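You operate a simulated robot arm through the tools that you are given. There is no shell and no other tool. Be economical: measure what you need, move in short steps, check, and stop when the job is done.

Carry out the task below with a simulated robot arm. There is one attempt and no reset: what you move stays moved.

TASK
Push the deep breakfast drawer shut. Close the tub cabinet door. Stack the snack box marked "beans" from the top of the sideboard on top of the snack box that says "pasta". Push the wall door over the drainer shut. Take the juice bottle labelled "orange" from the counter over the dishwasher and put it on the pan counter. Open the middle chest drawer, take the beige cedar block on the top of the wooden table and put it away in the inside of the middle chest drawer and shut the drawer again. Lift the armrest lid open. Any order will do. Set down upright: juice bottle.

It is judged by the outcome, as a careful person would: the job done as asked, and still so three seconds after it is handed in. It fails if anything else is knocked over, pushed out of place, dropped, spilled or broken. Lids that push on must go on centred and level and be pressed home; caps that screw on are set level and turned clockwise until they are tight.

THE ROBOT
A 6-joint arm with a two-finger parallel gripper on a trunk, on a base that drives. Base frame: it is fixed to the floor where the robot stands at the start and does not move with it; the origin is under the middle of the robot, x ahead of it, y to its left, z up. Readings come in m, rad, newtons and seconds.
With the tool pointing down near the work surface it reaches from about 0.26 to 0.68 m from the robot's upright axis, wherever it stands. Its first joint turns from -2.897 to 2.897 rad. Places, roughly: armrest lid [-2.6, 4.9, 0.6]; beige cedar block (3x3x4 cm) [2.4, 5.3, 0.8]; deep breakfast drawer [0.7, -0.1, 0.5]; inside of the middle chest drawer [-1.2, 0.4, 0.4]; juice bottle [3, 3, 1]; middle chest drawer [-1.2, 0.5, 0.4]; pan counter [2.1, 1.3, 0.9]; snack box [0, 2.5, 1]; tub cabinet door [0.8, 0.3, 0.5]; wall door over the drainer [2.4, 2.1, 1.7]. Payload 4.1 kg.
The tool frame sits at the grasp point between the pads (the TCP): z along the fingers, y along the line on which they close. The tips reach 0.023 m beyond it. Largest opening 0.094 m; finger width 0.038, thickness 0.01; the body of the gripper, 0.054 by 0.096 m, starts 0.039 m behind the TCP.
Orientation is told as [roll, pitch, yaw] about the base's x, y, z axes, in that order, counted from this pose: with the fingers straight down and closing along the base's y, the tool's x points along the base's -x, its y along +y and its z along -z.

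THE INTERFACE
- The arm moves only by the tool apply_moves. Its argument "increments" is a list of rows, each an object of numbers (a shift or turn left out is 0, a gripper value left out holds the last): "x", "y", "z": the shift along the tool's x, y, z in m; "rx", "ry", "rz": the turn, a rotation vector about the tool's x, y, z in rad; "grip": the opening, from 0 (shut) to 1 (fully open). In form: [{"x": .., "y": .., "z": .., "rx": .., "ry": .., "rz": .., "grip": ..}, ...]. A call has 1 to 12 rows; each row shifts and turns the commanded pose from where the row before left it, along the tool's axes as they then stand. Each row takes 0.2 s and may step no farther than 0.05 m and 0.15 rad from the row before; otherwise, or with a gripper value out of range, the whole call is refused. Where a pose cannot be reached the arm comes as near as it can. A force on the tool above 40 N (or 10 N above the force at the start of the call, whichever is more), or a blocked arm, ends the call early, and 0.2 s more pass. Each finger travels about 0.045 m/s and halts on what it meets, pressing with about 24 N; the grip force reading is that of the motor and also rises with nothing between the fingers. The clock runs only during rows and for 0.2 s after the last one: add rows that do not move to give the fingers time. It gives the time, the measured TCP pose, the force on the tool (base axes), the opening and the grip force at its end, in the units of the frame above (readings bear some noise), with the torque about the TCP (base axes, N m) and any sound that the robot's microphone picked up, and new pictures: "pictures" is both (left out), scene, wrist or none.
- Cameras (640 x 400 px; columns grow to the right, rows downward): "scene" is now at [0.001, 0.1538, 1.2937]; the picture's right is [-0.26, -0.97, 0.00], its down [-0.70, 0.19, -0.69] and it looks along [0.67, -0.18, -0.72] (base axes); focal length 253 px, centre (320, 200). "wrist" rides on the gripper at [0.086, 0.016, -0.074] in the tool frame; the picture's right is [-0.18, 0.98, 0.00], its down [-0.58, -0.11, -0.81] and it looks along [-0.79, -0.15, 0.59] (tool axes); focal length 243 px, centre (320, 200). There is no depth. A picture from a camera that has moved, and an enlarged one, comes with that camera's place and axes in the base frame and with its lens. The place of the scene camera against the robot may be out by one fixed shift of up to 0.025 m in any direction.
- raise_lower(by): slides the trunk up (or, below 0, down) by that many m; the arm and the scene camera ride with it, the base frame stays. It gives what a move gives, with no picture.
- drive_base(legs): drives the robot by 1 to 6 legs, each [ahead, turn to the left] in m and rad, along the robot's own axes; the way and the turn of a leg run together, so that a leg with both is an arc; at most 1.5 m and 3.142 rad a leg. The arm and the cameras ride along, it lands a little off, and it stops where it bumps. It gives what a move gives, and a new picture of the scene camera.
- pan_tilt(pan, tilt): turns the head with the scene camera to pan (to the left, within 2.705 rad either way) and tilt (down, from -0.506 to 1.204), counted from straight ahead of the robot. It gives what a move gives, and a new picture of the scene camera.
- enlarge(camera, box): a new picture of the part [left, top, right, bottom] of that camera's present view, enlarged. The clock stands still meanwhile.
- sign_off(): hands the job in; it is judged then, once.

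Go step by step. Nothing tells you exact positions but the pictures and the camera data: compare them with the known pose of the tool, close in by small moves and look again before you grip or let go. The budget is 186 turns and 260 pictures, counting those below and the enlarged ones. Unless the task says otherwise, let go and move clear before handing in, and close with one line.

The tools are called after "Emit:" as a command line: name --argument value ..., lists and objects as JSON in quotes. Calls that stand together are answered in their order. apply_moves: Moves the arm, as the interface text tells. Its arguments: {"type":"object","properties":{"increments":{"type":"array","items":{"type":"object","properties":{"x":{"type":"number"},"y":{"type":"number"},"z":{"type":"number"},"rx":{"type":"number"},"ry":{"type":"number"},"rz":{"type":"number"},"grip":{"type":"number"}}}},"pictures":{"type":"string","enum":["both","scene","wrist","none"]}},"required":["increments"]} The other tools are called the same way: raise_lower (by) slides the trunk up or down; drive_base (legs) drives the base; pan_tilt (pan, tilt) turns the head that bears the scene camera; enlarge (camera, box) takes an enlarged picture of a part of a camera's view; sign_off () hands the job in.

At the start:

```text
time: 0.0
ee_pos: [0.36, 0.2348, 1.0565]
ee_rot: [-0.001, -0.001, 0.0]
ft_force: [0.9, 0.9, 0.5]
moment: [0.01, 0.01, 0.01]
width: 0.0941
gripper_force: 0.1
trunk travel left (down, up): [-0.25, 0.34]
robot x, y, heading: [-0.0022, 0.0022, -0.006]
head pan, tilt: [-0.26, 0.812]
```

scene: 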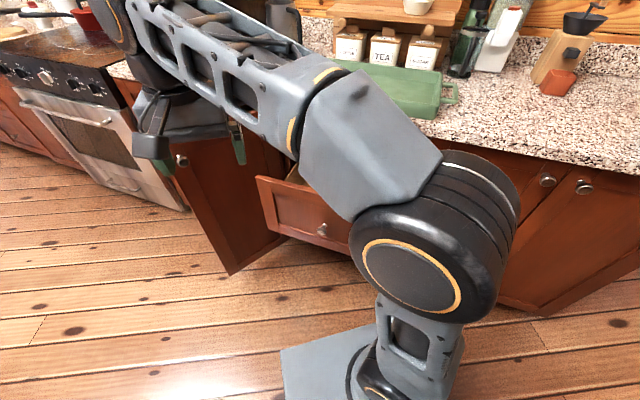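
wrist: 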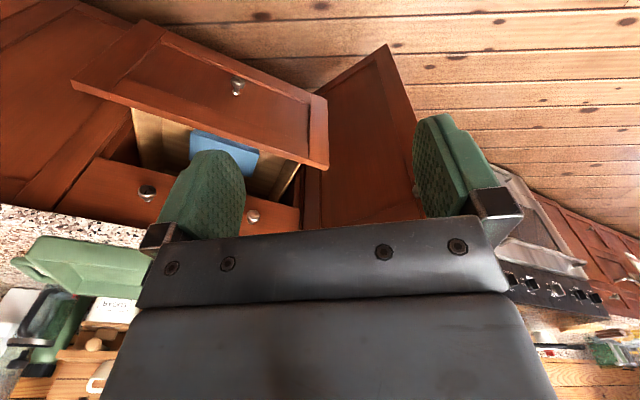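

I see the open drawer and an open cabinet door ahead, partly behind the arm. I'll look closer before moving.

Emit:
enlarge --camera "wrist" --box '[50, 0, 450, 250]'

Emit:
pan_tilt --pan 0.35 --tilt 0.75

```text
1.60 times, centred on (250, 125) of wrist
camera zoom: at [0.2726, 0.2513, 1.1313], right [0.18, 0.98, 0.0], down [0.58, -0.11, 0.81], along [0.79, -0.15, -0.59], focal length 388 px, centre (432, 320)
```

zoom: 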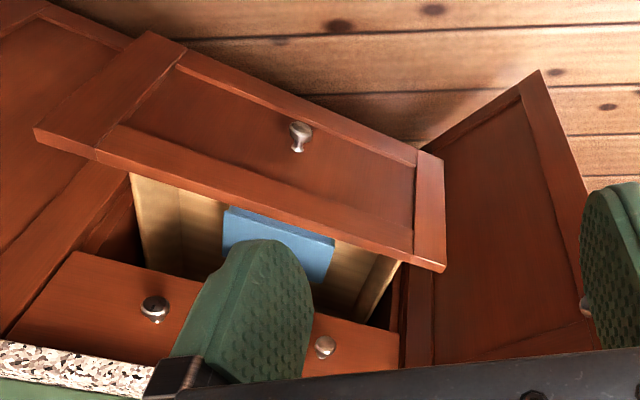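

```text
time: 1.0
ee_pos: [0.3598, 0.234, 1.0563]
ee_rot: [0.001, 0.0, 0.0]
ft_force: [0.0, 0.4, 0.0]
moment: [0.0, -0.01, -0.01]
width: 0.094
gripper_force: 0.1
trunk travel left (down, up): [-0.25, 0.34]
robot x, y, heading: [-0.0027, -0.0002, 0.003]
head pan, tilt: [0.351, 0.75]
camera scene: at [0.0014, 0.2028, 1.2986], right [0.34, -0.94, 0.0], down [-0.64, -0.23, -0.73], along [0.69, 0.25, -0.68], focal length 253 px, centre (320, 200)
```

scene: 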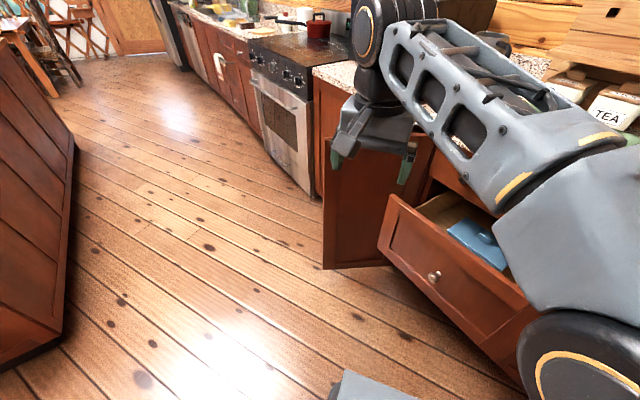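

The counter runs slanted, at about 53° to my x axis. The drawer knob works out at about (0.555, -0.01, 0.53), with the drawer roughly 0.2 m open. I'll turn the tool towards the counter, tilt it 45°, close the fingers and lower the trunk.

Emit:
apply_moves --increments '[{"rz": 0.127, "grip": 0}, {"rz": 0.127}, {"rz": 0.127}, {"rz": 0.127}, {"rz": 0.127}, {"ry": -0.131}, {"ry": -0.131}, {"ry": -0.131}, {"ry": -0.131}, {"ry": -0.131}, {"ry": -0.131}]' --pictures "none"

Emit:
raise_lower --by -0.15

Emit:
pan_tilt --pan -0.1 --tilt 0.9

```text
time: 3.4
ee_pos: [0.3591, 0.2345, 1.0574]
ee_rot: [0.0, -0.789, -0.637]
ft_force: [0.4, -0.3, -0.5]
moment: [-0.04, 0.01, -0.03]
width: 0.0
gripper_force: 23.9
trunk travel left (down, up): [-0.25, 0.34]
robot x, y, heading: [-0.0004, -0.0022, -0.0]
head pan, tilt: [0.351, 0.75]
```

```text
time: 5.2
ee_pos: [0.3604, 0.2351, 0.9053]
ee_rot: [0.0, -0.786, -0.634]
ft_force: [0.0, 0.1, -0.7]
moment: [0.01, -0.02, -0.02]
width: 0.0001
gripper_force: 23.6
trunk travel left (down, up): [-0.1, 0.49]
robot x, y, heading: [0.0005, -0.0003, 0.001]
head pan, tilt: [0.351, 0.75]
```

```text
time: 6.1
ee_pos: [0.3593, 0.2351, 0.9061]
ee_rot: [0.001, -0.787, -0.634]
ft_force: [-0.5, 0.1, 0.9]
moment: [-0.01, -0.01, 0.03]
width: 0.0
gripper_force: 24.4
trunk travel left (down, up): [-0.1, 0.49]
robot x, y, heading: [-0.0008, -0.0007, -0.001]
head pan, tilt: [-0.099, 0.901]
camera scene: at [-0.0013, 0.167, 1.1367], right [-0.1, -1.0, 0.0], down [-0.78, 0.08, -0.62], along [0.62, -0.06, -0.78], focal length 253 px, centre (320, 200)
```

scene: 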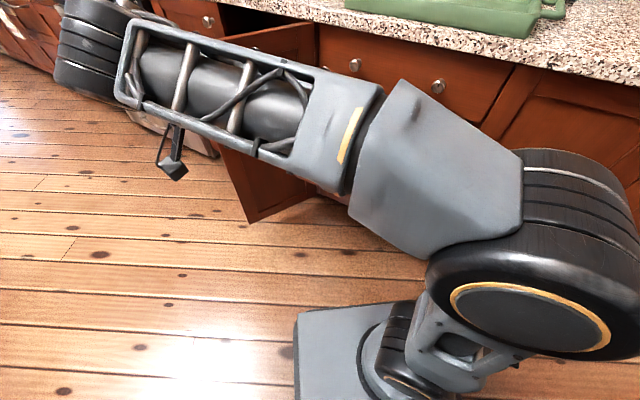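

The arm hides the drawer from here, so I'll move the tip to just in front of the drawer face, above the knob, and use the wrist view.

Emit:
apply_moves --increments '[{"x": 0.003, "y": -0.009, "z": 0.0425}, {"x": 0.003, "y": -0.009, "z": 0.0425}, {"x": 0.003, "y": -0.009, "z": 0.0425}, {"x": 0.003, "y": -0.009, "z": 0.0425}, {"x": 0.003, "y": -0.009, "z": 0.0425}, {"x": 0.003, "y": -0.009, "z": 0.0425}, {"x": 0.003, "y": -0.009, "z": 0.0425}, {"x": 0.003, "y": -0.009, "z": 0.0425}]'

```text
time: 7.9
ee_pos: [0.4967, 0.0431, 0.65]
ee_rot: [0.002, -0.788, -0.634]
ft_force: [0.0, 0.3, 0.0]
moment: [-0.03, 0.01, -0.02]
width: 0.0
gripper_force: 24.1
trunk travel left (down, up): [-0.1, 0.49]
robot x, y, heading: [0.0033, -0.0002, -0.001]
head pan, tilt: [-0.099, 0.901]
camera scene: at [-0.0016, 0.1669, 1.1368], right [-0.1, -1.0, 0.0], down [-0.78, 0.08, -0.62], along [0.62, -0.06, -0.78], focal length 253 px, centre (320, 200)
camera wrist: at [0.4139, 0.1236, 0.6404], right [0.69, 0.71, 0.13], down [-0.19, 0.01, 0.98], along [0.7, -0.7, 0.14], focal length 243 px, centre (320, 200)
```

scene: 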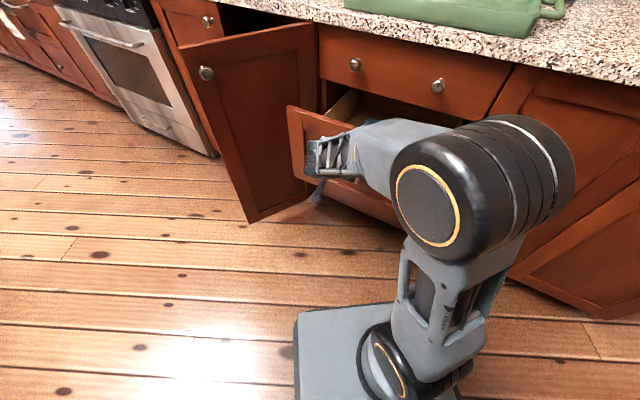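
wrist: 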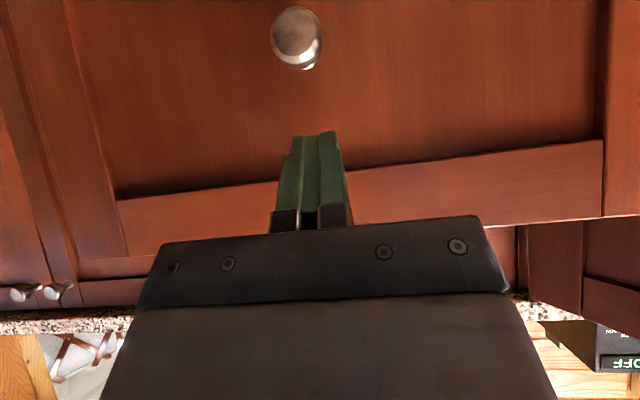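

The tip points at the drawer's top rail, just above the knob. I'll push straight into the counter.

Emit:
apply_moves --increments '[{"x": -0.0177, "z": 0.0247}, {"x": -0.0177, "z": 0.0247}, {"x": -0.02, "z": 0.02}, {"x": -0.02, "z": 0.02}, {"x": -0.02, "z": 0.02}, {"x": -0.02, "z": 0.02}, {"x": -0.02, "z": 0.02}, {"x": -0.02, "z": 0.02}]'

```text
time: 9.7
ee_pos: [0.6825, -0.0951, 0.64]
ee_rot: [0.0, -0.785, -0.636]
ft_force: [0.2, -0.1, 0.4]
moment: [0.02, 0.02, 0.0]
width: 0.0
gripper_force: 24.0
trunk travel left (down, up): [-0.1, 0.49]
robot x, y, heading: [-0.0019, -0.0001, -0.001]
head pan, tilt: [-0.099, 0.901]
camera scene: at [-0.0013, 0.167, 1.1367], right [-0.1, -0.99, 0.0], down [-0.78, 0.08, -0.62], along [0.62, -0.06, -0.78], focal length 253 px, centre (320, 200)
camera wrist: at [0.6004, -0.0126, 0.6305], right [0.69, 0.71, 0.13], down [-0.19, 0.01, 0.98], along [0.7, -0.7, 0.14], focal length 243 px, centre (320, 200)
```

scene: 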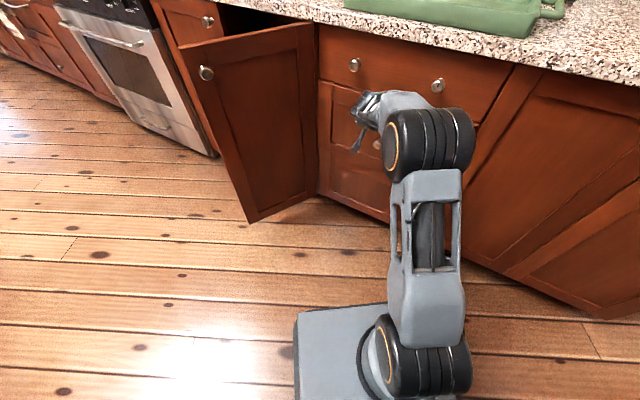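
wrist: 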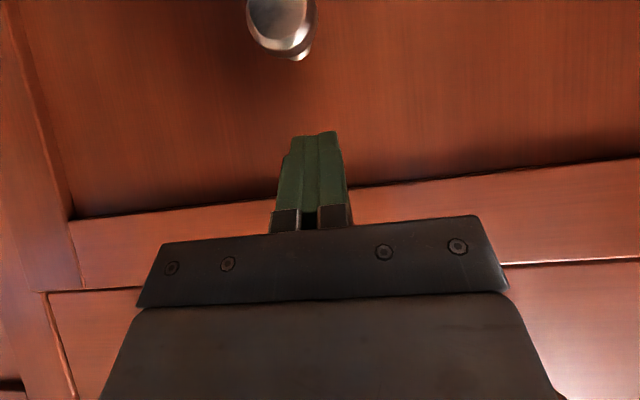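

The drawer looks nearly flush. I'll push on until it blocks.

Emit:
apply_moves --increments '[{"x": -0.01, "z": 0.01}, {"x": -0.01, "z": 0.01}, {"x": -0.01, "z": 0.01}, {"x": -0.01, "z": 0.01}]'

```text
time: 10.3
ee_pos: [0.6992, -0.1046, 0.6399]
ee_rot: [-0.001, -0.777, -0.638]
ft_force: [-21.3, 6.9, 10.1]
moment: [-0.12, -0.13, -0.13]
width: 0.0
gripper_force: 23.8
trunk travel left (down, up): [-0.1, 0.49]
robot x, y, heading: [-0.0028, -0.001, 0.004]
head pan, tilt: [-0.099, 0.901]
stopped in row 3: the force on the tool passed its limit (the readings are from after the stop); the commanded pose is now the measured one
camera scene: at [-0.0044, 0.1675, 1.1369], right [-0.1, -1.0, 0.0], down [-0.78, 0.08, -0.62], along [0.62, -0.06, -0.78], focal length 253 px, centre (320, 200)
camera wrist: at [0.6175, -0.0235, 0.6319], right [0.69, 0.71, 0.13], down [-0.19, 0.0, 0.98], along [0.7, -0.7, 0.14], focal length 243 px, centre (320, 200)
```

scene: 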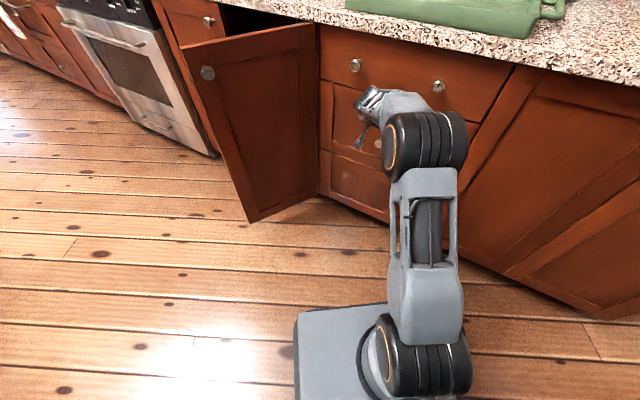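
wrist: 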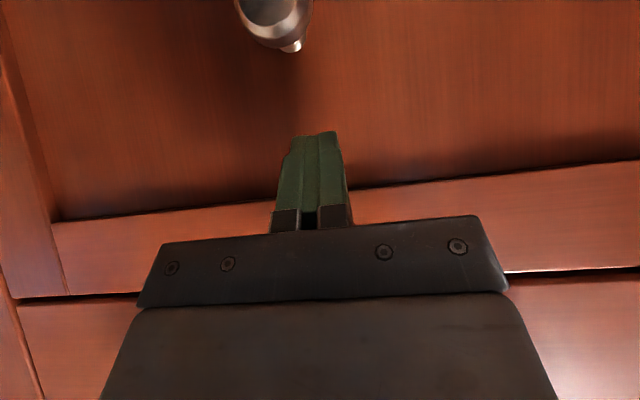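

The drawer has hit its stop and sits flush. I'll retract the arm towards the robot, then drive over for the cabinet door.

Emit:
apply_moves --increments '[{"x": 0.02, "z": -0.02}, {"x": 0.02, "z": -0.02}, {"x": 0.02, "z": -0.02}, {"x": 0.0141, "y": -0.0241, "z": -0.0336}, {"x": 0.0141, "y": -0.0241, "z": -0.0336}, {"x": 0.0141, "y": -0.0241, "z": -0.0336}, {"x": 0.0141, "y": -0.0241, "z": -0.0336}, {"x": 0.0141, "y": -0.0241, "z": -0.0336}, {"x": 0.0141, "y": -0.0241, "z": -0.0336}, {"x": 0.0141, "y": -0.0241, "z": -0.0336}, {"x": 0.0141, "y": -0.0241, "z": -0.0336}]' --pictures "scene"

```text
time: 12.8
ee_pos: [0.3217, -0.0524, 0.6941]
ee_rot: [-0.213, -0.594, -0.519]
ft_force: [-0.1, 0.6, 0.1]
moment: [-0.01, -0.01, -0.02]
width: 0.0
gripper_force: 23.7
out of reach, approached as far as the arm can: row 11
trunk travel left (down, up): [-0.1, 0.49]
robot x, y, heading: [0.0003, 0.0014, 0.002]
head pan, tilt: [-0.099, 0.901]
stopped in row 11: the arm was blocked; the commanded pose is now the measured one
camera scene: at [0.0036, 0.1685, 1.1362], right [-0.1, -1.0, 0.0], down [-0.78, 0.08, -0.62], along [0.61, -0.06, -0.79], focal length 253 px, centre (320, 200)
```

scene: 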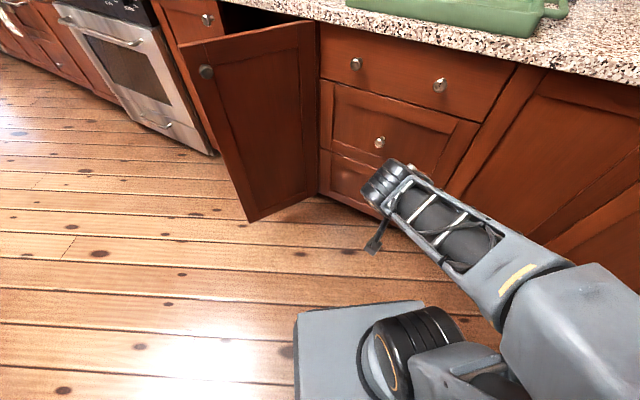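

The drawer is flush with its neighbours. Now I'll drive to stand in front of the cabinet door.

Emit:
drive_base --legs '[[0, 0.67], [0.3, 0], [0, -0.9]]'

```text
time: 18.9
ee_pos: [0.5371, 0.067, 0.6931]
ee_rot: [-0.213, -0.595, -0.741]
ft_force: [0.5, -0.3, 0.0]
moment: [0.0, -0.02, -0.04]
width: 0.0001
gripper_force: 23.8
trunk travel left (down, up): [-0.1, 0.49]
robot x, y, heading: [0.2375, 0.1878, -0.219]
head pan, tilt: [-0.099, 0.901]
camera scene: at [0.2744, 0.3478, 1.1364], right [-0.31, -0.95, 0.0], down [-0.75, 0.25, -0.62], along [0.58, -0.2, -0.79], focal length 253 px, centre (320, 200)
```

scene: 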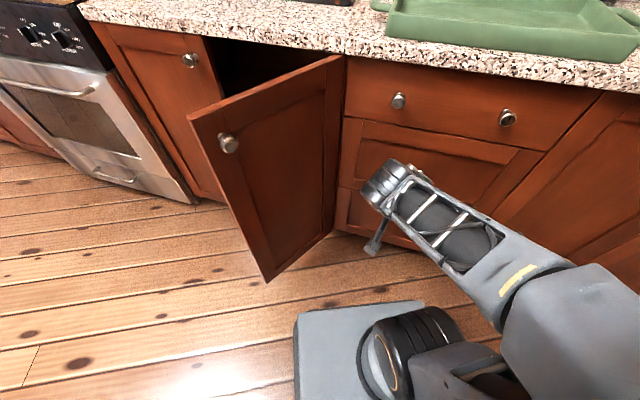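

The door's free edge is at about (0.69, 0.43), hinged at (0.84, 0.10). I'll reset the tool to point towards +x with a 45° tilt.

Emit:
apply_moves --increments '[{"rx": -0.1065}, {"rx": -0.1065}, {"rx": -0.0757, "rz": -0.112}, {"rx": -0.0757, "rz": -0.112}, {"rx": -0.0757, "rz": -0.112}, {"rx": -0.0757, "rz": -0.112}, {"ry": -0.095}, {"ry": -0.095}]' --pictures "none"

```text
time: 20.9
ee_pos: [0.5722, 0.0495, 0.6998]
ee_rot: [0.052, -0.697, -0.226]
ft_force: [-0.3, -0.1, 0.2]
moment: [0.01, -0.01, 0.01]
width: 0.0
gripper_force: 24.5
out of reach, approached as far as the arm can: row 1, 2, 3, 7, 8
trunk travel left (down, up): [-0.1, 0.49]
robot x, y, heading: [0.238, 0.1853, -0.224]
head pan, tilt: [-0.099, 0.901]
stopped in row 8: the arm was blocked; the commanded pose is now the measured one
```

Next I slide the tool left until it's in front of the door's outer face.

Emit:
apply_moves --increments '[{"x": -0.001, "y": 0.04, "z": 0.003}, {"x": -0.001, "y": 0.04, "z": 0.003}, {"x": -0.001, "y": 0.04, "z": 0.003}, {"x": -0.001, "y": 0.04, "z": 0.003}, {"x": -0.001, "y": 0.04, "z": 0.006}, {"x": -0.001, "y": 0.04, "z": 0.006}, {"x": -0.001, "y": 0.04, "z": 0.006}, {"x": -0.001, "y": 0.04, "z": 0.006}]'

```text
time: 22.7
ee_pos: [0.6661, 0.3585, 0.6971]
ee_rot: [0.046, -0.707, -0.226]
ft_force: [1.0, 0.0, 0.7]
moment: [0.04, 0.03, 0.01]
width: 0.0001
gripper_force: 23.8
out of reach, approached as far as the arm can: row 1
trunk travel left (down, up): [-0.1, 0.49]
robot x, y, heading: [0.2366, 0.1866, -0.22]
head pan, tilt: [-0.099, 0.901]
camera scene: at [0.2683, 0.3478, 1.1368], right [-0.31, -0.95, 0.0], down [-0.74, 0.25, -0.62], along [0.59, -0.2, -0.78], focal length 253 px, centre (320, 200)
camera wrist: at [0.5566, 0.3983, 0.6983], right [0.33, 0.93, 0.15], down [-0.11, -0.13, 0.99], along [0.94, -0.34, 0.06], focal length 243 px, centre (320, 200)
```

scene: 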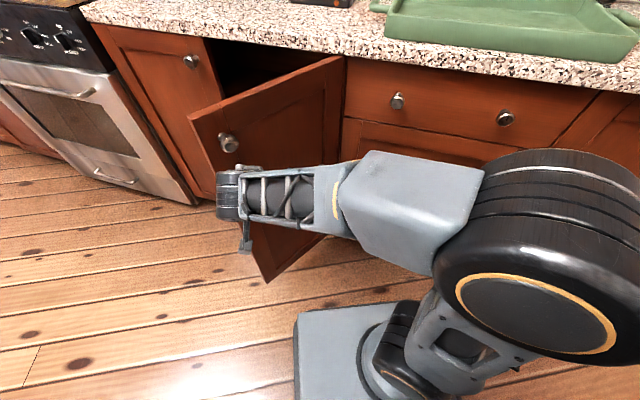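
wrist: 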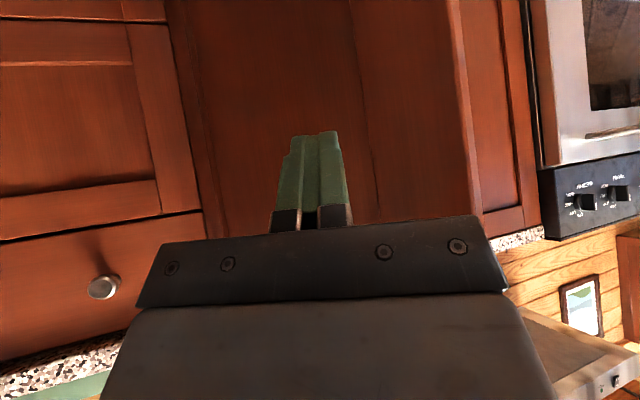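

The tool is in front of the door near its free side. Now I push along the door's arc.

Emit:
apply_moves --increments '[{"x": -0.0247, "y": 0.0145, "z": 0.0211}, {"x": -0.0247, "y": 0.0145, "z": 0.0211}, {"x": -0.0237, "y": 0.01, "z": 0.02}, {"x": -0.0237, "y": 0.01, "z": 0.02}, {"x": -0.0237, "y": 0.01, "z": 0.02}, {"x": -0.0237, "y": 0.01, "z": 0.02}, {"x": -0.0245, "y": -0.0055, "z": 0.0208}, {"x": -0.0245, "y": -0.0055, "z": 0.0208}, {"x": -0.0245, "y": -0.0055, "z": 0.0208}]'

```text
time: 24.7
ee_pos: [0.9554, 0.3576, 0.7006]
ee_rot: [0.047, -0.705, -0.226]
ft_force: [0.0, -0.6, 0.1]
moment: [-0.03, 0.02, 0.03]
width: 0.0
gripper_force: 23.7
trunk travel left (down, up): [-0.1, 0.49]
robot x, y, heading: [0.2335, 0.1887, -0.222]
head pan, tilt: [-0.099, 0.901]
camera scene: at [0.2683, 0.3482, 1.1367], right [-0.31, -0.95, 0.0], down [-0.74, 0.25, -0.62], along [0.59, -0.2, -0.78], focal length 253 px, centre (320, 200)
camera wrist: at [0.8461, 0.3943, 0.7008], right [0.33, 0.93, 0.15], down [-0.11, -0.13, 0.99], along [0.94, -0.34, 0.06], focal length 243 px, centre (320, 200)
```

scene: 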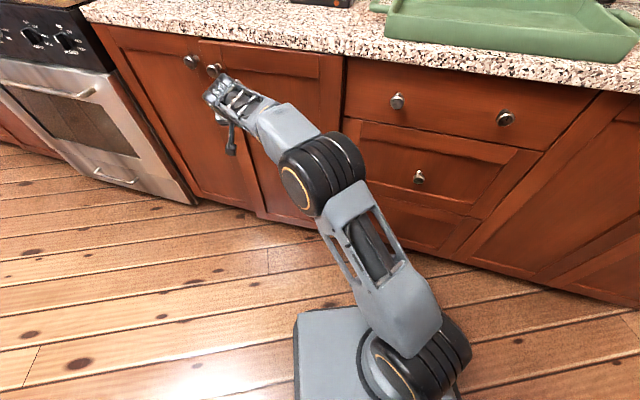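
wrist: 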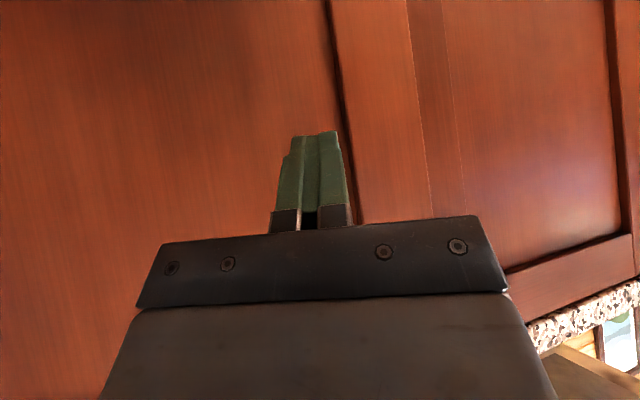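

Nearly closed. I'll keep pushing until it blocks.

Emit:
apply_moves --increments '[{"x": -0.012, "y": -0.004, "z": 0.0103}, {"x": -0.012, "y": -0.004, "z": 0.0103}, {"x": -0.012, "y": -0.004, "z": 0.0103}, {"x": -0.012, "y": -0.004, "z": 0.0103}, {"x": -0.012, "y": -0.004, "z": 0.0103}]'

```text
time: 25.5
ee_pos: [0.9934, 0.3386, 0.6986]
ee_rot: [0.043, -0.696, -0.222]
ft_force: [-12.0, -0.3, 4.7]
moment: [-0.09, -0.02, -0.24]
width: 0.0
gripper_force: 24.4
trunk travel left (down, up): [-0.1, 0.49]
robot x, y, heading: [0.2355, 0.1884, -0.216]
head pan, tilt: [-0.099, 0.901]
stopped in row 4: the force on the tool passed its limit (the readings are from after the stop); the commanded pose is now the measured one
camera scene: at [0.2666, 0.3482, 1.1369], right [-0.31, -0.95, 0.0], down [-0.74, 0.25, -0.62], along [0.59, -0.19, -0.78], focal length 253 px, centre (320, 200)
camera wrist: at [0.8839, 0.3778, 0.7018], right [0.33, 0.93, 0.15], down [-0.1, -0.13, 0.99], along [0.94, -0.34, 0.05], focal length 243 px, centre (320, 200)
```

scene: 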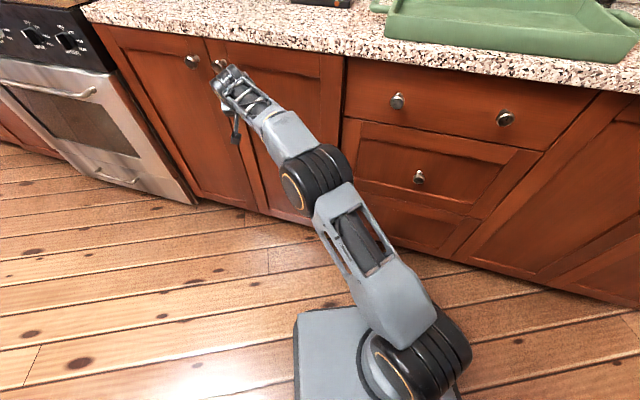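
wrist: 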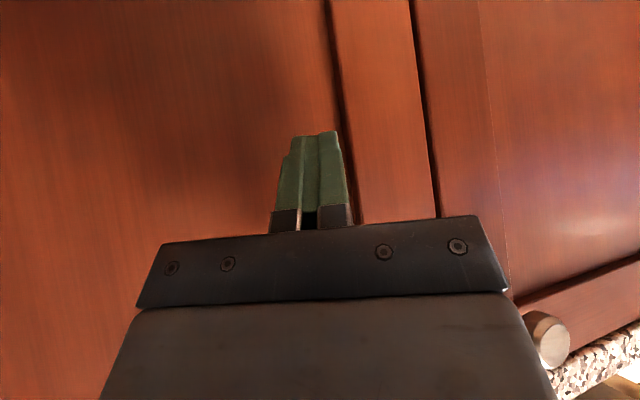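

The cabinet door is shut. I'll back the arm off, then raise the trunk and look behind towards the chest.

Emit:
apply_moves --increments '[{"x": 0.034, "z": -0.034}, {"x": 0.034, "z": -0.034}, {"x": 0.034, "z": -0.034}, {"x": 0.034, "z": -0.034}, {"x": 0.034, "z": -0.034}, {"x": 0.034, "z": -0.034}, {"x": 0.034, "z": -0.034}]' --pictures "none"

Emit:
raise_lower --by 0.15

Emit:
pan_tilt --pan 2.6 --tilt 0.5

Emit:
pan_tilt --pan 1.3 --tilt 0.25

```text
time: 27.1
ee_pos: [0.6659, 0.4022, 0.7278]
ee_rot: [0.042, -0.695, -0.22]
ft_force: [0.1, 0.0, -0.7]
moment: [0.0, -0.01, -0.01]
width: 0.0001
gripper_force: 24.2
trunk travel left (down, up): [-0.1, 0.49]
robot x, y, heading: [0.2371, 0.1869, -0.221]
head pan, tilt: [-0.099, 0.901]
```

```text
time: 28.9
ee_pos: [0.6649, 0.4044, 0.877]
ee_rot: [0.041, -0.697, -0.22]
ft_force: [-0.3, 0.0, 0.1]
moment: [-0.03, -0.01, 0.01]
width: 0.0001
gripper_force: 23.7
trunk travel left (down, up): [-0.25, 0.34]
robot x, y, heading: [0.2335, 0.1931, -0.218]
head pan, tilt: [-0.099, 0.901]
```

```text
time: 31.3
ee_pos: [0.6657, 0.4033, 0.8783]
ee_rot: [0.041, -0.695, -0.221]
ft_force: [0.1, -0.4, -0.1]
moment: [-0.01, 0.01, 0.0]
width: 0.0
gripper_force: 24.6
trunk travel left (down, up): [-0.25, 0.34]
robot x, y, heading: [0.2368, 0.1874, -0.221]
head pan, tilt: [2.601, 0.499]
camera scene: at [0.1306, 0.4347, 1.3206], right [0.69, 0.72, 0.0], down [0.35, -0.33, -0.88], along [-0.64, 0.61, -0.48], focal length 253 px, centre (320, 200)
```

scene: 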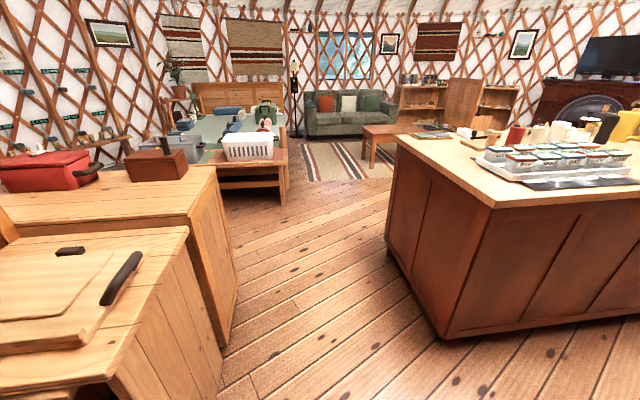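

```text
time: 32.8
ee_pos: [0.6663, 0.4026, 0.8792]
ee_rot: [0.042, -0.693, -0.221]
ft_force: [0.1, 0.0, 0.2]
moment: [-0.01, 0.0, -0.01]
width: 0.0
gripper_force: 23.4
trunk travel left (down, up): [-0.25, 0.34]
robot x, y, heading: [0.2426, 0.1908, -0.22]
head pan, tilt: [1.3, 0.25]
camera scene: at [0.2404, 0.4543, 1.3437], right [0.88, -0.47, 0.0], down [-0.12, -0.22, -0.97], along [0.46, 0.86, -0.25], focal length 253 px, centre (320, 200)
```

scene: 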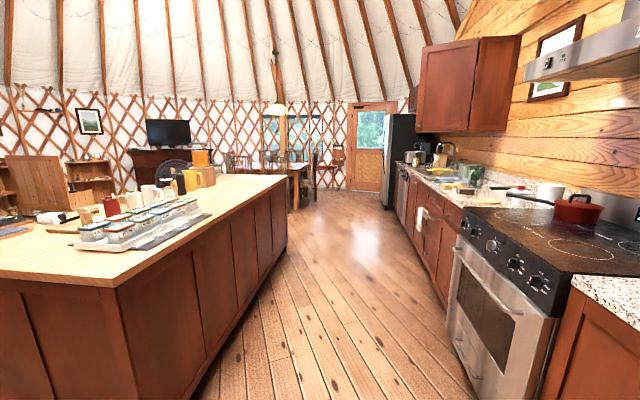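

Now I know the layout: an island, the chest by the wall, and the kitchen line. I'll look closer at the island, then at the chest behind me.

Emit:
enlarge --camera "scene" --box '[0, 100, 320, 300]'

Emit:
enlarge --camera "scene" --box '[380, 30, 640, 230]'

Emit:
drive_base --legs '[[0, 1.4]]'

Emit:
pan_tilt --pan 1.7 --tilt 0.6

```text
2.00 times, centred on (160, 200) of scene
camera zoom: at [0.2404, 0.4543, 1.3437], right [0.88, -0.47, 0.0], down [-0.12, -0.22, -0.97], along [0.46, 0.86, -0.25], focal length 506 px, centre (640, 200)
```

zoom: 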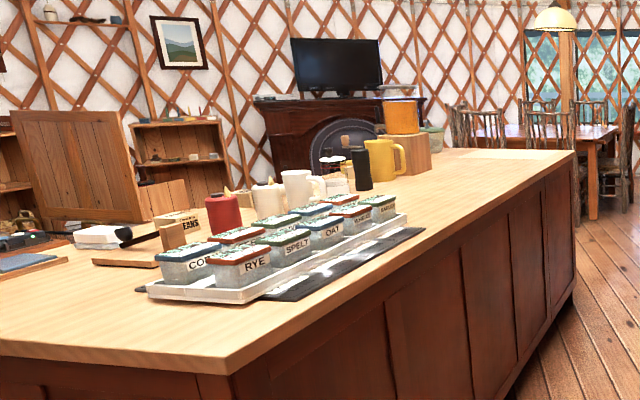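

```text
2.00 times, centred on (510, 130) of scene
camera zoom: at [0.2404, 0.4543, 1.3437], right [0.88, -0.47, 0.0], down [-0.12, -0.22, -0.97], along [0.46, 0.86, -0.25], focal length 506 px, centre (-60, 340)
```

zoom: 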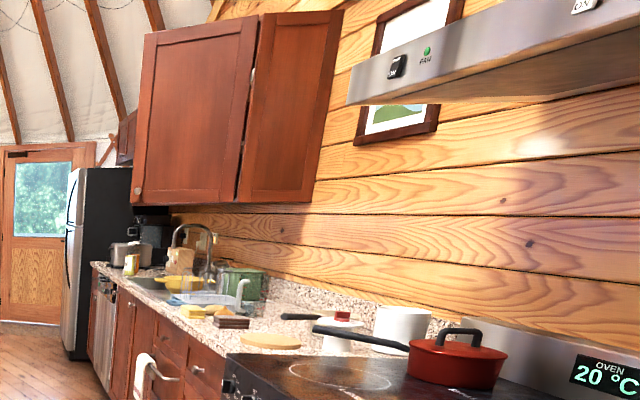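

```text
time: 36.6
ee_pos: [0.0935, 0.6481, 0.878]
ee_rot: [0.042, -0.694, 1.186]
ft_force: [-0.4, -0.6, 0.6]
moment: [0.01, 0.0, -0.03]
width: 0.0002
gripper_force: 23.8
trunk travel left (down, up): [-0.25, 0.34]
robot x, y, heading: [0.2343, 0.1874, 1.19]
head pan, tilt: [1.3, 0.25]
camera scene: at [-0.0324, 0.2592, 1.3437], right [0.61, 0.8, 0.0], down [0.2, -0.15, -0.97], along [-0.77, 0.59, -0.25], focal length 253 px, centre (320, 200)
```

scene: 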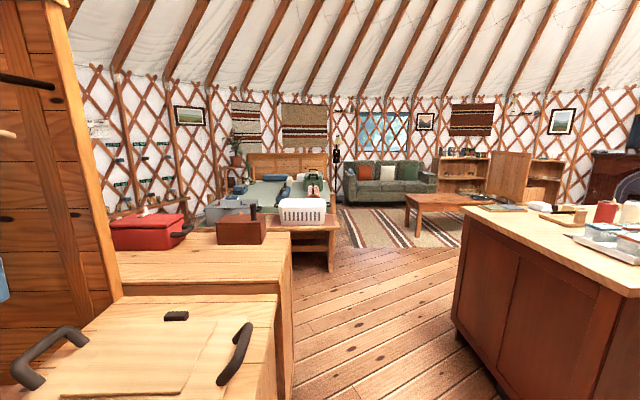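

```text
time: 37.5
ee_pos: [0.0922, 0.648, 0.8787]
ee_rot: [0.042, -0.695, 1.188]
ft_force: [0.3, 0.5, -0.2]
moment: [0.01, 0.02, -0.01]
width: 0.0001
gripper_force: 24.2
trunk travel left (down, up): [-0.25, 0.34]
robot x, y, heading: [0.2337, 0.1893, 1.192]
head pan, tilt: [1.7, 0.6]
camera scene: at [-0.0437, 0.2246, 1.3116], right [0.25, 0.97, 0.0], down [0.55, -0.14, -0.83], along [-0.8, 0.21, -0.56], focal length 253 px, centre (320, 200)
```

scene: 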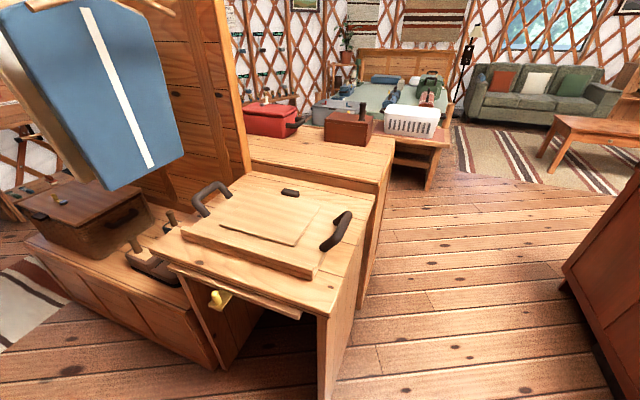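

The chest must be one of these wooden cabinets. I'll enlarge to find its drawer fronts.

Emit:
enlarge --camera "scene" --box '[0, 60, 480, 400]'

```text
1.18 times, centred on (240, 230) of scene
camera zoom: at [-0.0437, 0.2246, 1.3116], right [0.25, 0.97, 0.0], down [0.55, -0.14, -0.83], along [-0.8, 0.21, -0.56], focal length 298 px, centre (414, 165)
```

zoom: 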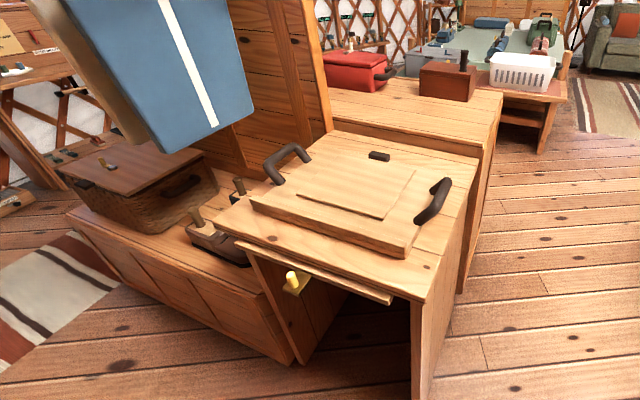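

The drawer fronts aren't visible from here. I'll drive into the corridor between the chest and the island and look back at it.

Emit:
drive_base --legs '[[0, 0.99], [1.1, 0]]'

Emit:
pan_tilt --pan 1.6 --tilt 0.6

```text
time: 45.6
ee_pos: [-0.8459, 1.2213, 0.8775]
ee_rot: [0.042, -0.696, 2.17]
ft_force: [-0.5, 0.3, -0.4]
moment: [-0.02, 0.0, -0.02]
width: 0.0003
gripper_force: 24.1
trunk travel left (down, up): [-0.25, 0.34]
robot x, y, heading: [-0.3839, 1.0867, 2.171]
head pan, tilt: [1.7, 0.6]
camera scene: at [-0.5703, 0.8905, 1.3115], right [-0.67, 0.74, 0.0], down [0.42, 0.38, -0.82], along [-0.61, -0.55, -0.57], focal length 253 px, centre (320, 200)
```

scene: 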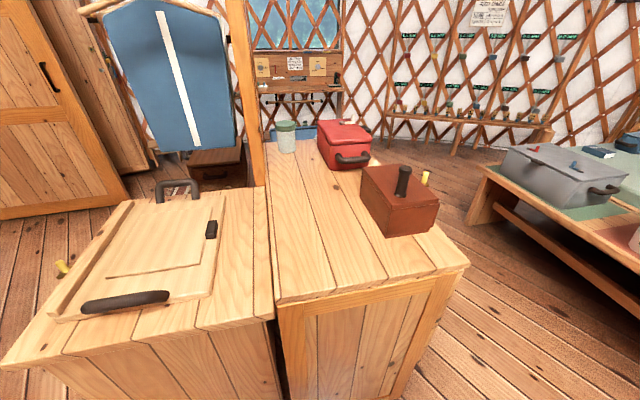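

```text
time: 46.3
ee_pos: [-0.8469, 1.2207, 0.8788]
ee_rot: [0.042, -0.694, 2.171]
ft_force: [-0.1, -0.1, 0.0]
moment: [0.01, 0.02, -0.04]
width: 0.0003
gripper_force: 23.7
trunk travel left (down, up): [-0.25, 0.34]
robot x, y, heading: [-0.3806, 1.0876, 2.177]
head pan, tilt: [1.6, 0.6]
camera scene: at [-0.5759, 0.8973, 1.3115], right [-0.59, 0.81, 0.0], down [0.46, 0.33, -0.82], along [-0.67, -0.49, -0.57], focal length 253 px, centre (320, 200)
```

scene: 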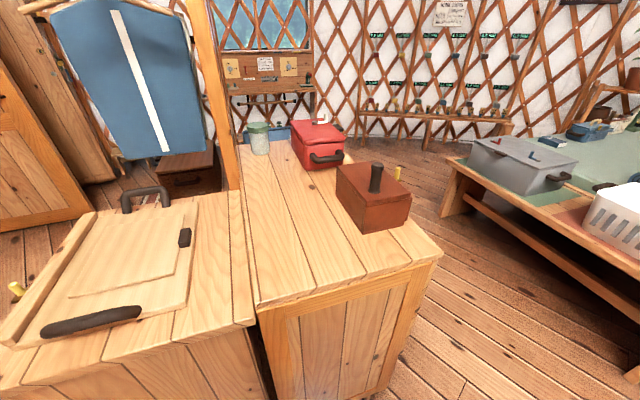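

The chest's drawers face away, towards the bed bench. There's about a 1 m gap between its front and the bench, so I'll drive round into it.

Emit:
drive_base --legs '[[0, 0.65], [1.1, 0], [0, 1.25]]'

Emit:
pan_tilt --pan 0.9 --tilt 0.8

```text
time: 56.7
ee_pos: [-1.4091, 0.9508, 0.8789]
ee_rot: [0.041, -0.695, -2.23]
ft_force: [0.0, 0.6, -0.1]
moment: [0.02, -0.02, 0.0]
width: 0.0001
gripper_force: 23.5
trunk travel left (down, up): [-0.25, 0.34]
robot x, y, heading: [-1.4214, 1.4327, -2.225]
head pan, tilt: [1.6, 0.6]
camera scene: at [-1.1979, 1.3339, 1.3115], right [-0.59, -0.81, 0.0], down [-0.46, 0.33, -0.82], along [0.67, -0.48, -0.57], focal length 253 px, centre (320, 200)
```

scene: 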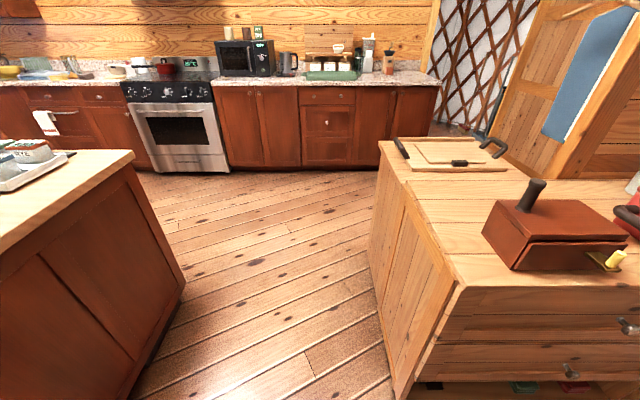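

```text
time: 57.8
ee_pos: [-1.4089, 0.9512, 0.8788]
ee_rot: [0.043, -0.696, -2.231]
ft_force: [-0.4, -0.3, -0.3]
moment: [0.01, 0.02, -0.01]
width: 0.0001
gripper_force: 23.8
trunk travel left (down, up): [-0.25, 0.34]
robot x, y, heading: [-1.4212, 1.4302, -2.227]
head pan, tilt: [0.901, 0.799]
camera scene: at [-1.2499, 1.3075, 1.2946], right [-0.97, -0.24, 0.0], down [-0.17, 0.7, -0.7], along [0.17, -0.68, -0.72], focal length 253 px, centre (320, 200)
```

scene: 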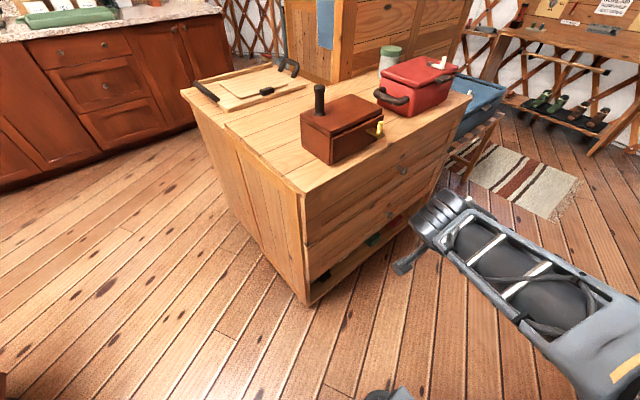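

The chest front is visible on the far side, with knobs. I'll enlarge it.

Emit:
enlarge --camera "scene" --box '[280, 100, 480, 320]'

```text
1.82 times, centred on (380, 210) of scene
camera zoom: at [-1.2499, 1.3075, 1.2946], right [-0.97, -0.24, 0.0], down [-0.17, 0.7, -0.7], along [0.17, -0.68, -0.72], focal length 460 px, centre (211, 182)
```

zoom: 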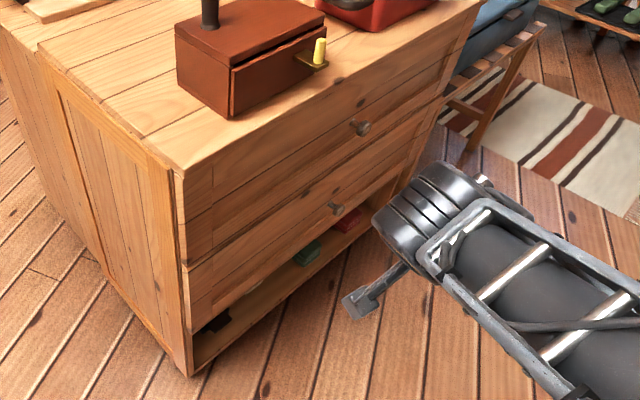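

The middle drawer knob works out at about (-1.37, 0.51, 0.43). I'll drive ahead alongside the chest and lower the trunk.

Emit:
drive_base --legs '[[0.38, 0]]'

Emit:
raise_lower --by -0.2

Emit:
apply_moves --increments '[{"ry": 0.14, "grip": 1}, {"ry": 0.14}, {"ry": 0.14}, {"ry": 0.14}, {"ry": 0.135}]' --pictures "none"

Emit:
apply_moves --increments '[{"rz": -0.145}, {"rz": -0.145}, {"rz": -0.145}, {"rz": -0.145}, {"rz": -0.145}, {"rz": -0.145}, {"rz": -0.145}, {"rz": -0.145}, {"rz": -0.145}, {"rz": -0.145}, {"rz": -0.145}]' --pictures "both"

```text
time: 60.2
ee_pos: [-1.6391, 0.6519, 0.879]
ee_rot: [0.043, -0.695, -2.228]
ft_force: [0.4, -0.8, 0.6]
moment: [0.0, 0.03, 0.01]
width: 0.0
gripper_force: 24.2
trunk travel left (down, up): [-0.25, 0.34]
robot x, y, heading: [-1.6527, 1.1305, -2.23]
head pan, tilt: [0.901, 0.799]
camera scene: at [-1.4809, 1.0078, 1.2946], right [-0.97, -0.24, 0.0], down [-0.17, 0.7, -0.7], along [0.17, -0.68, -0.72], focal length 253 px, centre (320, 200)
```

scene: 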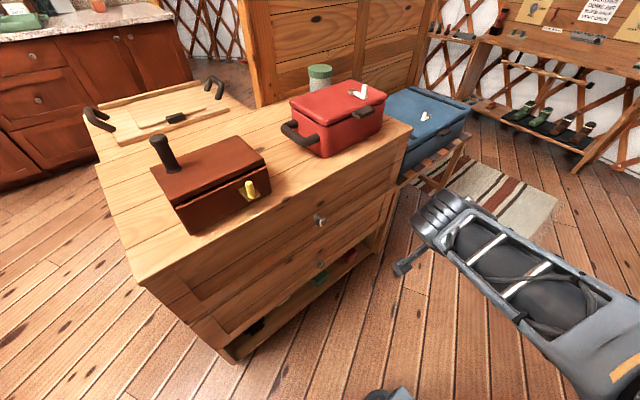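

```text
time: 62.4
ee_pos: [-1.6401, 0.6521, 0.6787]
ee_rot: [0.041, -0.695, -2.228]
ft_force: [0.3, 0.5, 0.3]
moment: [0.01, 0.01, 0.01]
width: 0.0
gripper_force: 24.1
trunk travel left (down, up): [-0.05, 0.54]
robot x, y, heading: [-1.6555, 1.1308, -2.226]
head pan, tilt: [0.901, 0.799]
```

```text
time: 63.5
ee_pos: [-1.64, 0.6515, 0.6795]
ee_rot: [0.033, 0.002, -2.199]
ft_force: [0.2, 0.1, 0.1]
moment: [-0.02, -0.02, -0.01]
width: 0.0941
gripper_force: 0.0
trunk travel left (down, up): [-0.05, 0.54]
robot x, y, heading: [-1.6547, 1.1344, -2.232]
head pan, tilt: [0.901, 0.799]
```

```text
time: 66.0
ee_pos: [-1.6401, 0.6505, 0.6782]
ee_rot: [0.0, -0.035, -0.604]
ft_force: [-0.6, 0.8, -0.3]
moment: [0.01, 0.01, 0.0]
width: 0.0939
gripper_force: 0.0
trunk travel left (down, up): [-0.05, 0.54]
robot x, y, heading: [-1.6498, 1.1298, -2.227]
head pan, tilt: [0.901, 0.799]
camera scene: at [-1.481, 1.0077, 1.0946], right [-0.97, -0.24, 0.0], down [-0.17, 0.7, -0.7], along [0.17, -0.68, -0.72], focal length 253 px, centre (320, 200)
camera wrist: at [-1.7035, 0.7159, 0.7501], right [0.71, 0.7, 0.01], down [0.4, -0.4, 0.82], along [0.58, -0.58, -0.57], focal length 243 px, centre (320, 200)
```

scene: 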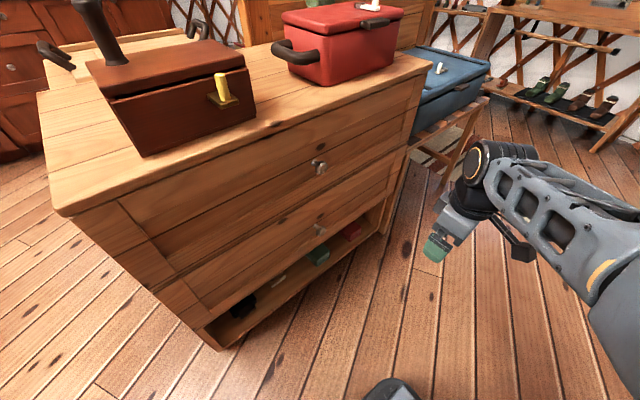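
wrist: 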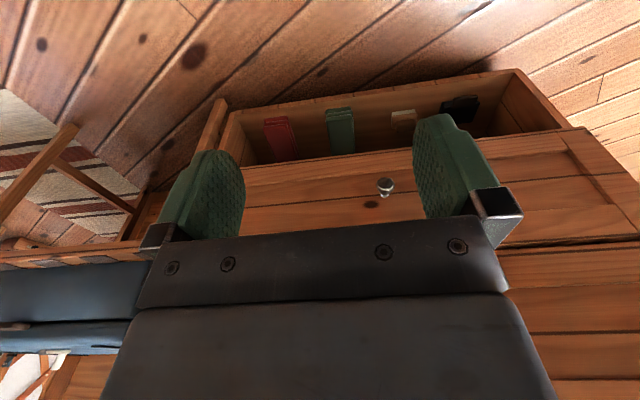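

The knob triangulates from two views to (-1.366, 0.548, 0.475). I'll tilt the tool forward and go to a point 9 cm before it.

Emit:
apply_moves --increments '[{"ry": -0.14}, {"ry": -0.14}, {"ry": -0.14}, {"ry": -0.14}, {"ry": -0.14}, {"ry": -0.14}, {"ry": -0.13, "rz": 0.0}]' --pictures "none"

Emit:
apply_moves --increments '[{"x": 0.003, "y": 0.0126, "z": 0.0428}, {"x": 0.003, "y": 0.0126, "z": 0.0428}, {"x": 0.003, "y": 0.0126, "z": 0.0428}, {"x": 0.003, "y": 0.0126, "z": 0.0428}, {"x": 0.003, "y": 0.0126, "z": 0.0428}, {"x": 0.003, "y": 0.0126, "z": 0.0428}]'

```text
time: 67.5
ee_pos: [-1.6396, 0.6515, 0.6776]
ee_rot: [-0.003, -1.003, -0.606]
ft_force: [0.0, 0.5, 0.3]
moment: [0.0, 0.03, 0.0]
width: 0.0938
gripper_force: 0.0
trunk travel left (down, up): [-0.05, 0.54]
robot x, y, heading: [-1.6537, 1.1337, -2.227]
head pan, tilt: [0.901, 0.799]
```

```text
time: 69.0
ee_pos: [-1.4265, 0.5954, 0.5242]
ee_rot: [-0.001, -1.002, -0.604]
ft_force: [0.7, 0.9, 0.0]
moment: [-0.02, 0.01, -0.01]
width: 0.094
gripper_force: 0.1
trunk travel left (down, up): [-0.05, 0.54]
robot x, y, heading: [-1.6516, 1.1334, -2.226]
head pan, tilt: [0.901, 0.799]
camera scene: at [-1.4812, 1.0079, 1.0947], right [-0.97, -0.24, 0.0], down [-0.17, 0.7, -0.7], along [0.17, -0.68, -0.72], focal length 253 px, centre (320, 200)
camera wrist: at [-1.5071, 0.6714, 0.4915], right [0.64, 0.75, 0.15], down [-0.36, 0.12, 0.92], along [0.68, -0.65, 0.35], focal length 243 px, centre (320, 200)
```

scene: 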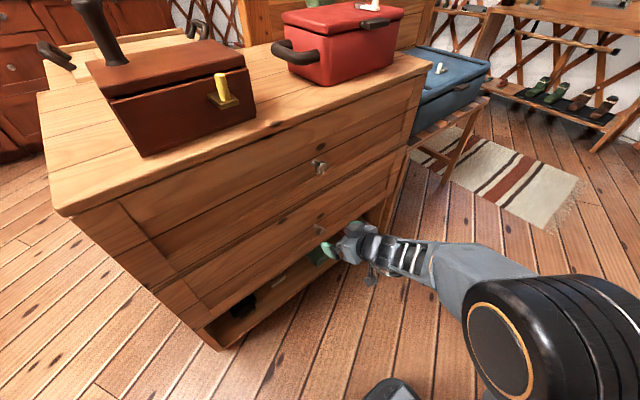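
wrist: 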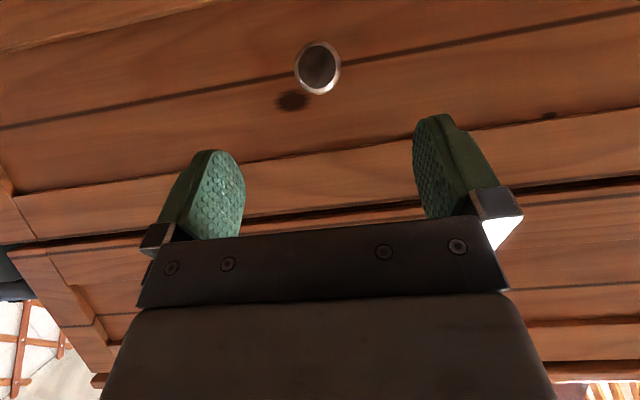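

The knob lies straight ahead between the fingers. I'll move in and close on it.

Emit:
apply_moves --increments '[{"x": 0.001, "z": 0.033}, {"x": 0.001, "z": 0.033}, {"x": 0.001, "z": 0.033}, {"grip": 0}, {}, {}, {}, {}, {}]'

```text
time: 71.0
ee_pos: [-1.3611, 0.5493, 0.4673]
ee_rot: [0.0, -1.001, -0.61]
ft_force: [-4.2, -6.3, -1.2]
moment: [-0.16, -0.08, -0.5]
width: 0.0339
gripper_force: 45.1
trunk travel left (down, up): [-0.05, 0.54]
robot x, y, heading: [-1.6539, 1.1309, -2.229]
head pan, tilt: [0.901, 0.799]
camera scene: at [-1.4812, 1.0072, 1.0946], right [-0.97, -0.24, 0.0], down [-0.17, 0.7, -0.7], along [0.17, -0.68, -0.72], focal length 253 px, centre (320, 200)
camera wrist: at [-1.4411, 0.6247, 0.4359], right [0.64, 0.75, 0.16], down [-0.36, 0.12, 0.92], along [0.67, -0.65, 0.35], focal length 243 px, centre (320, 200)
```

scene: 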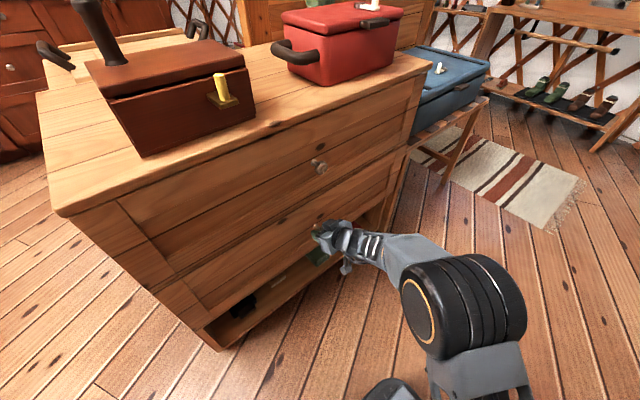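
wrist: 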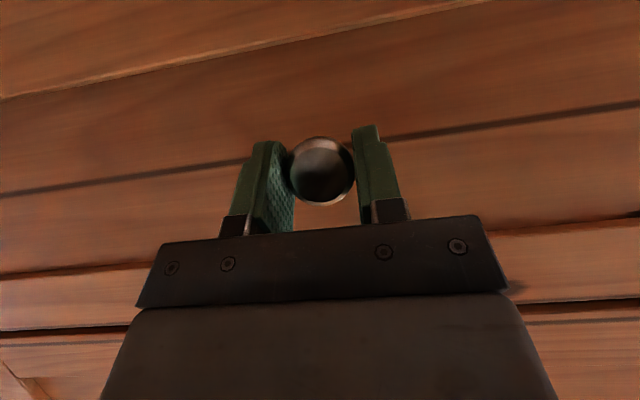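

The knob is gripped at 34 mm wide. Now I pull the drawer straight out.

Emit:
apply_moves --increments '[{"x": 0.011, "z": -0.017}, {"x": 0.0135, "z": -0.021}, {"x": 0.0135, "z": -0.021}, {"x": 0.0135, "z": -0.021}, {"x": 0.0135, "z": -0.021}, {"x": 0.0135, "z": -0.021}, {"x": 0.0135, "z": -0.021}, {"x": 0.0135, "z": -0.021}, {"x": 0.0135, "z": -0.021}]'

```text
time: 73.0
ee_pos: [-1.5399, 0.6767, 0.4687]
ee_rot: [0.0, -1.003, -0.602]
ft_force: [22.4, 31.6, 12.8]
moment: [-0.12, -0.89, -0.19]
width: 0.0341
gripper_force: 45.1
trunk travel left (down, up): [-0.05, 0.54]
robot x, y, heading: [-1.6544, 1.1324, -2.223]
head pan, tilt: [0.901, 0.799]
camera scene: at [-1.4798, 1.0102, 1.0948], right [-0.97, -0.24, 0.0], down [-0.18, 0.69, -0.7], along [0.17, -0.68, -0.72], focal length 253 px, centre (320, 200)
camera wrist: at [-1.6206, 0.7529, 0.4358], right [0.64, 0.76, 0.15], down [-0.36, 0.12, 0.92], along [0.68, -0.64, 0.35], focal length 243 px, centre (320, 200)
```

scene: 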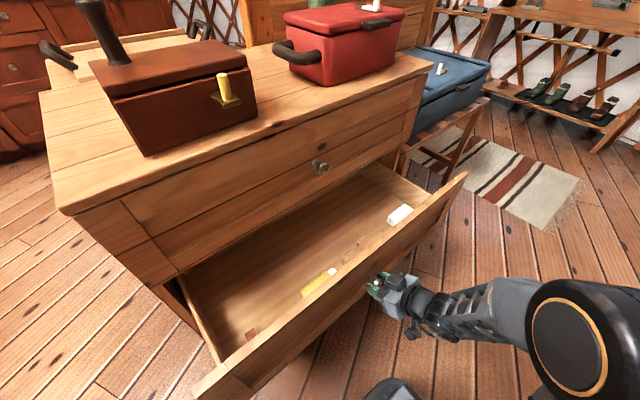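
wrist: 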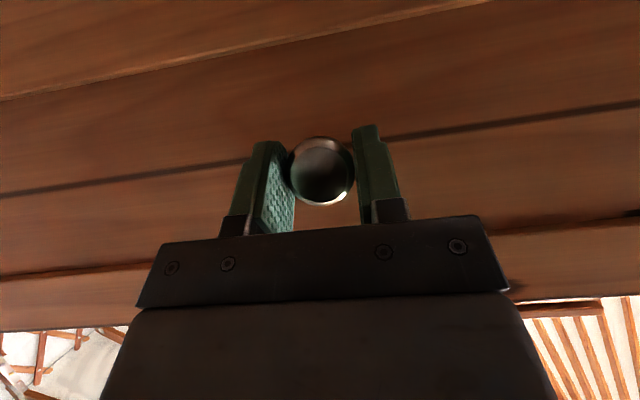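

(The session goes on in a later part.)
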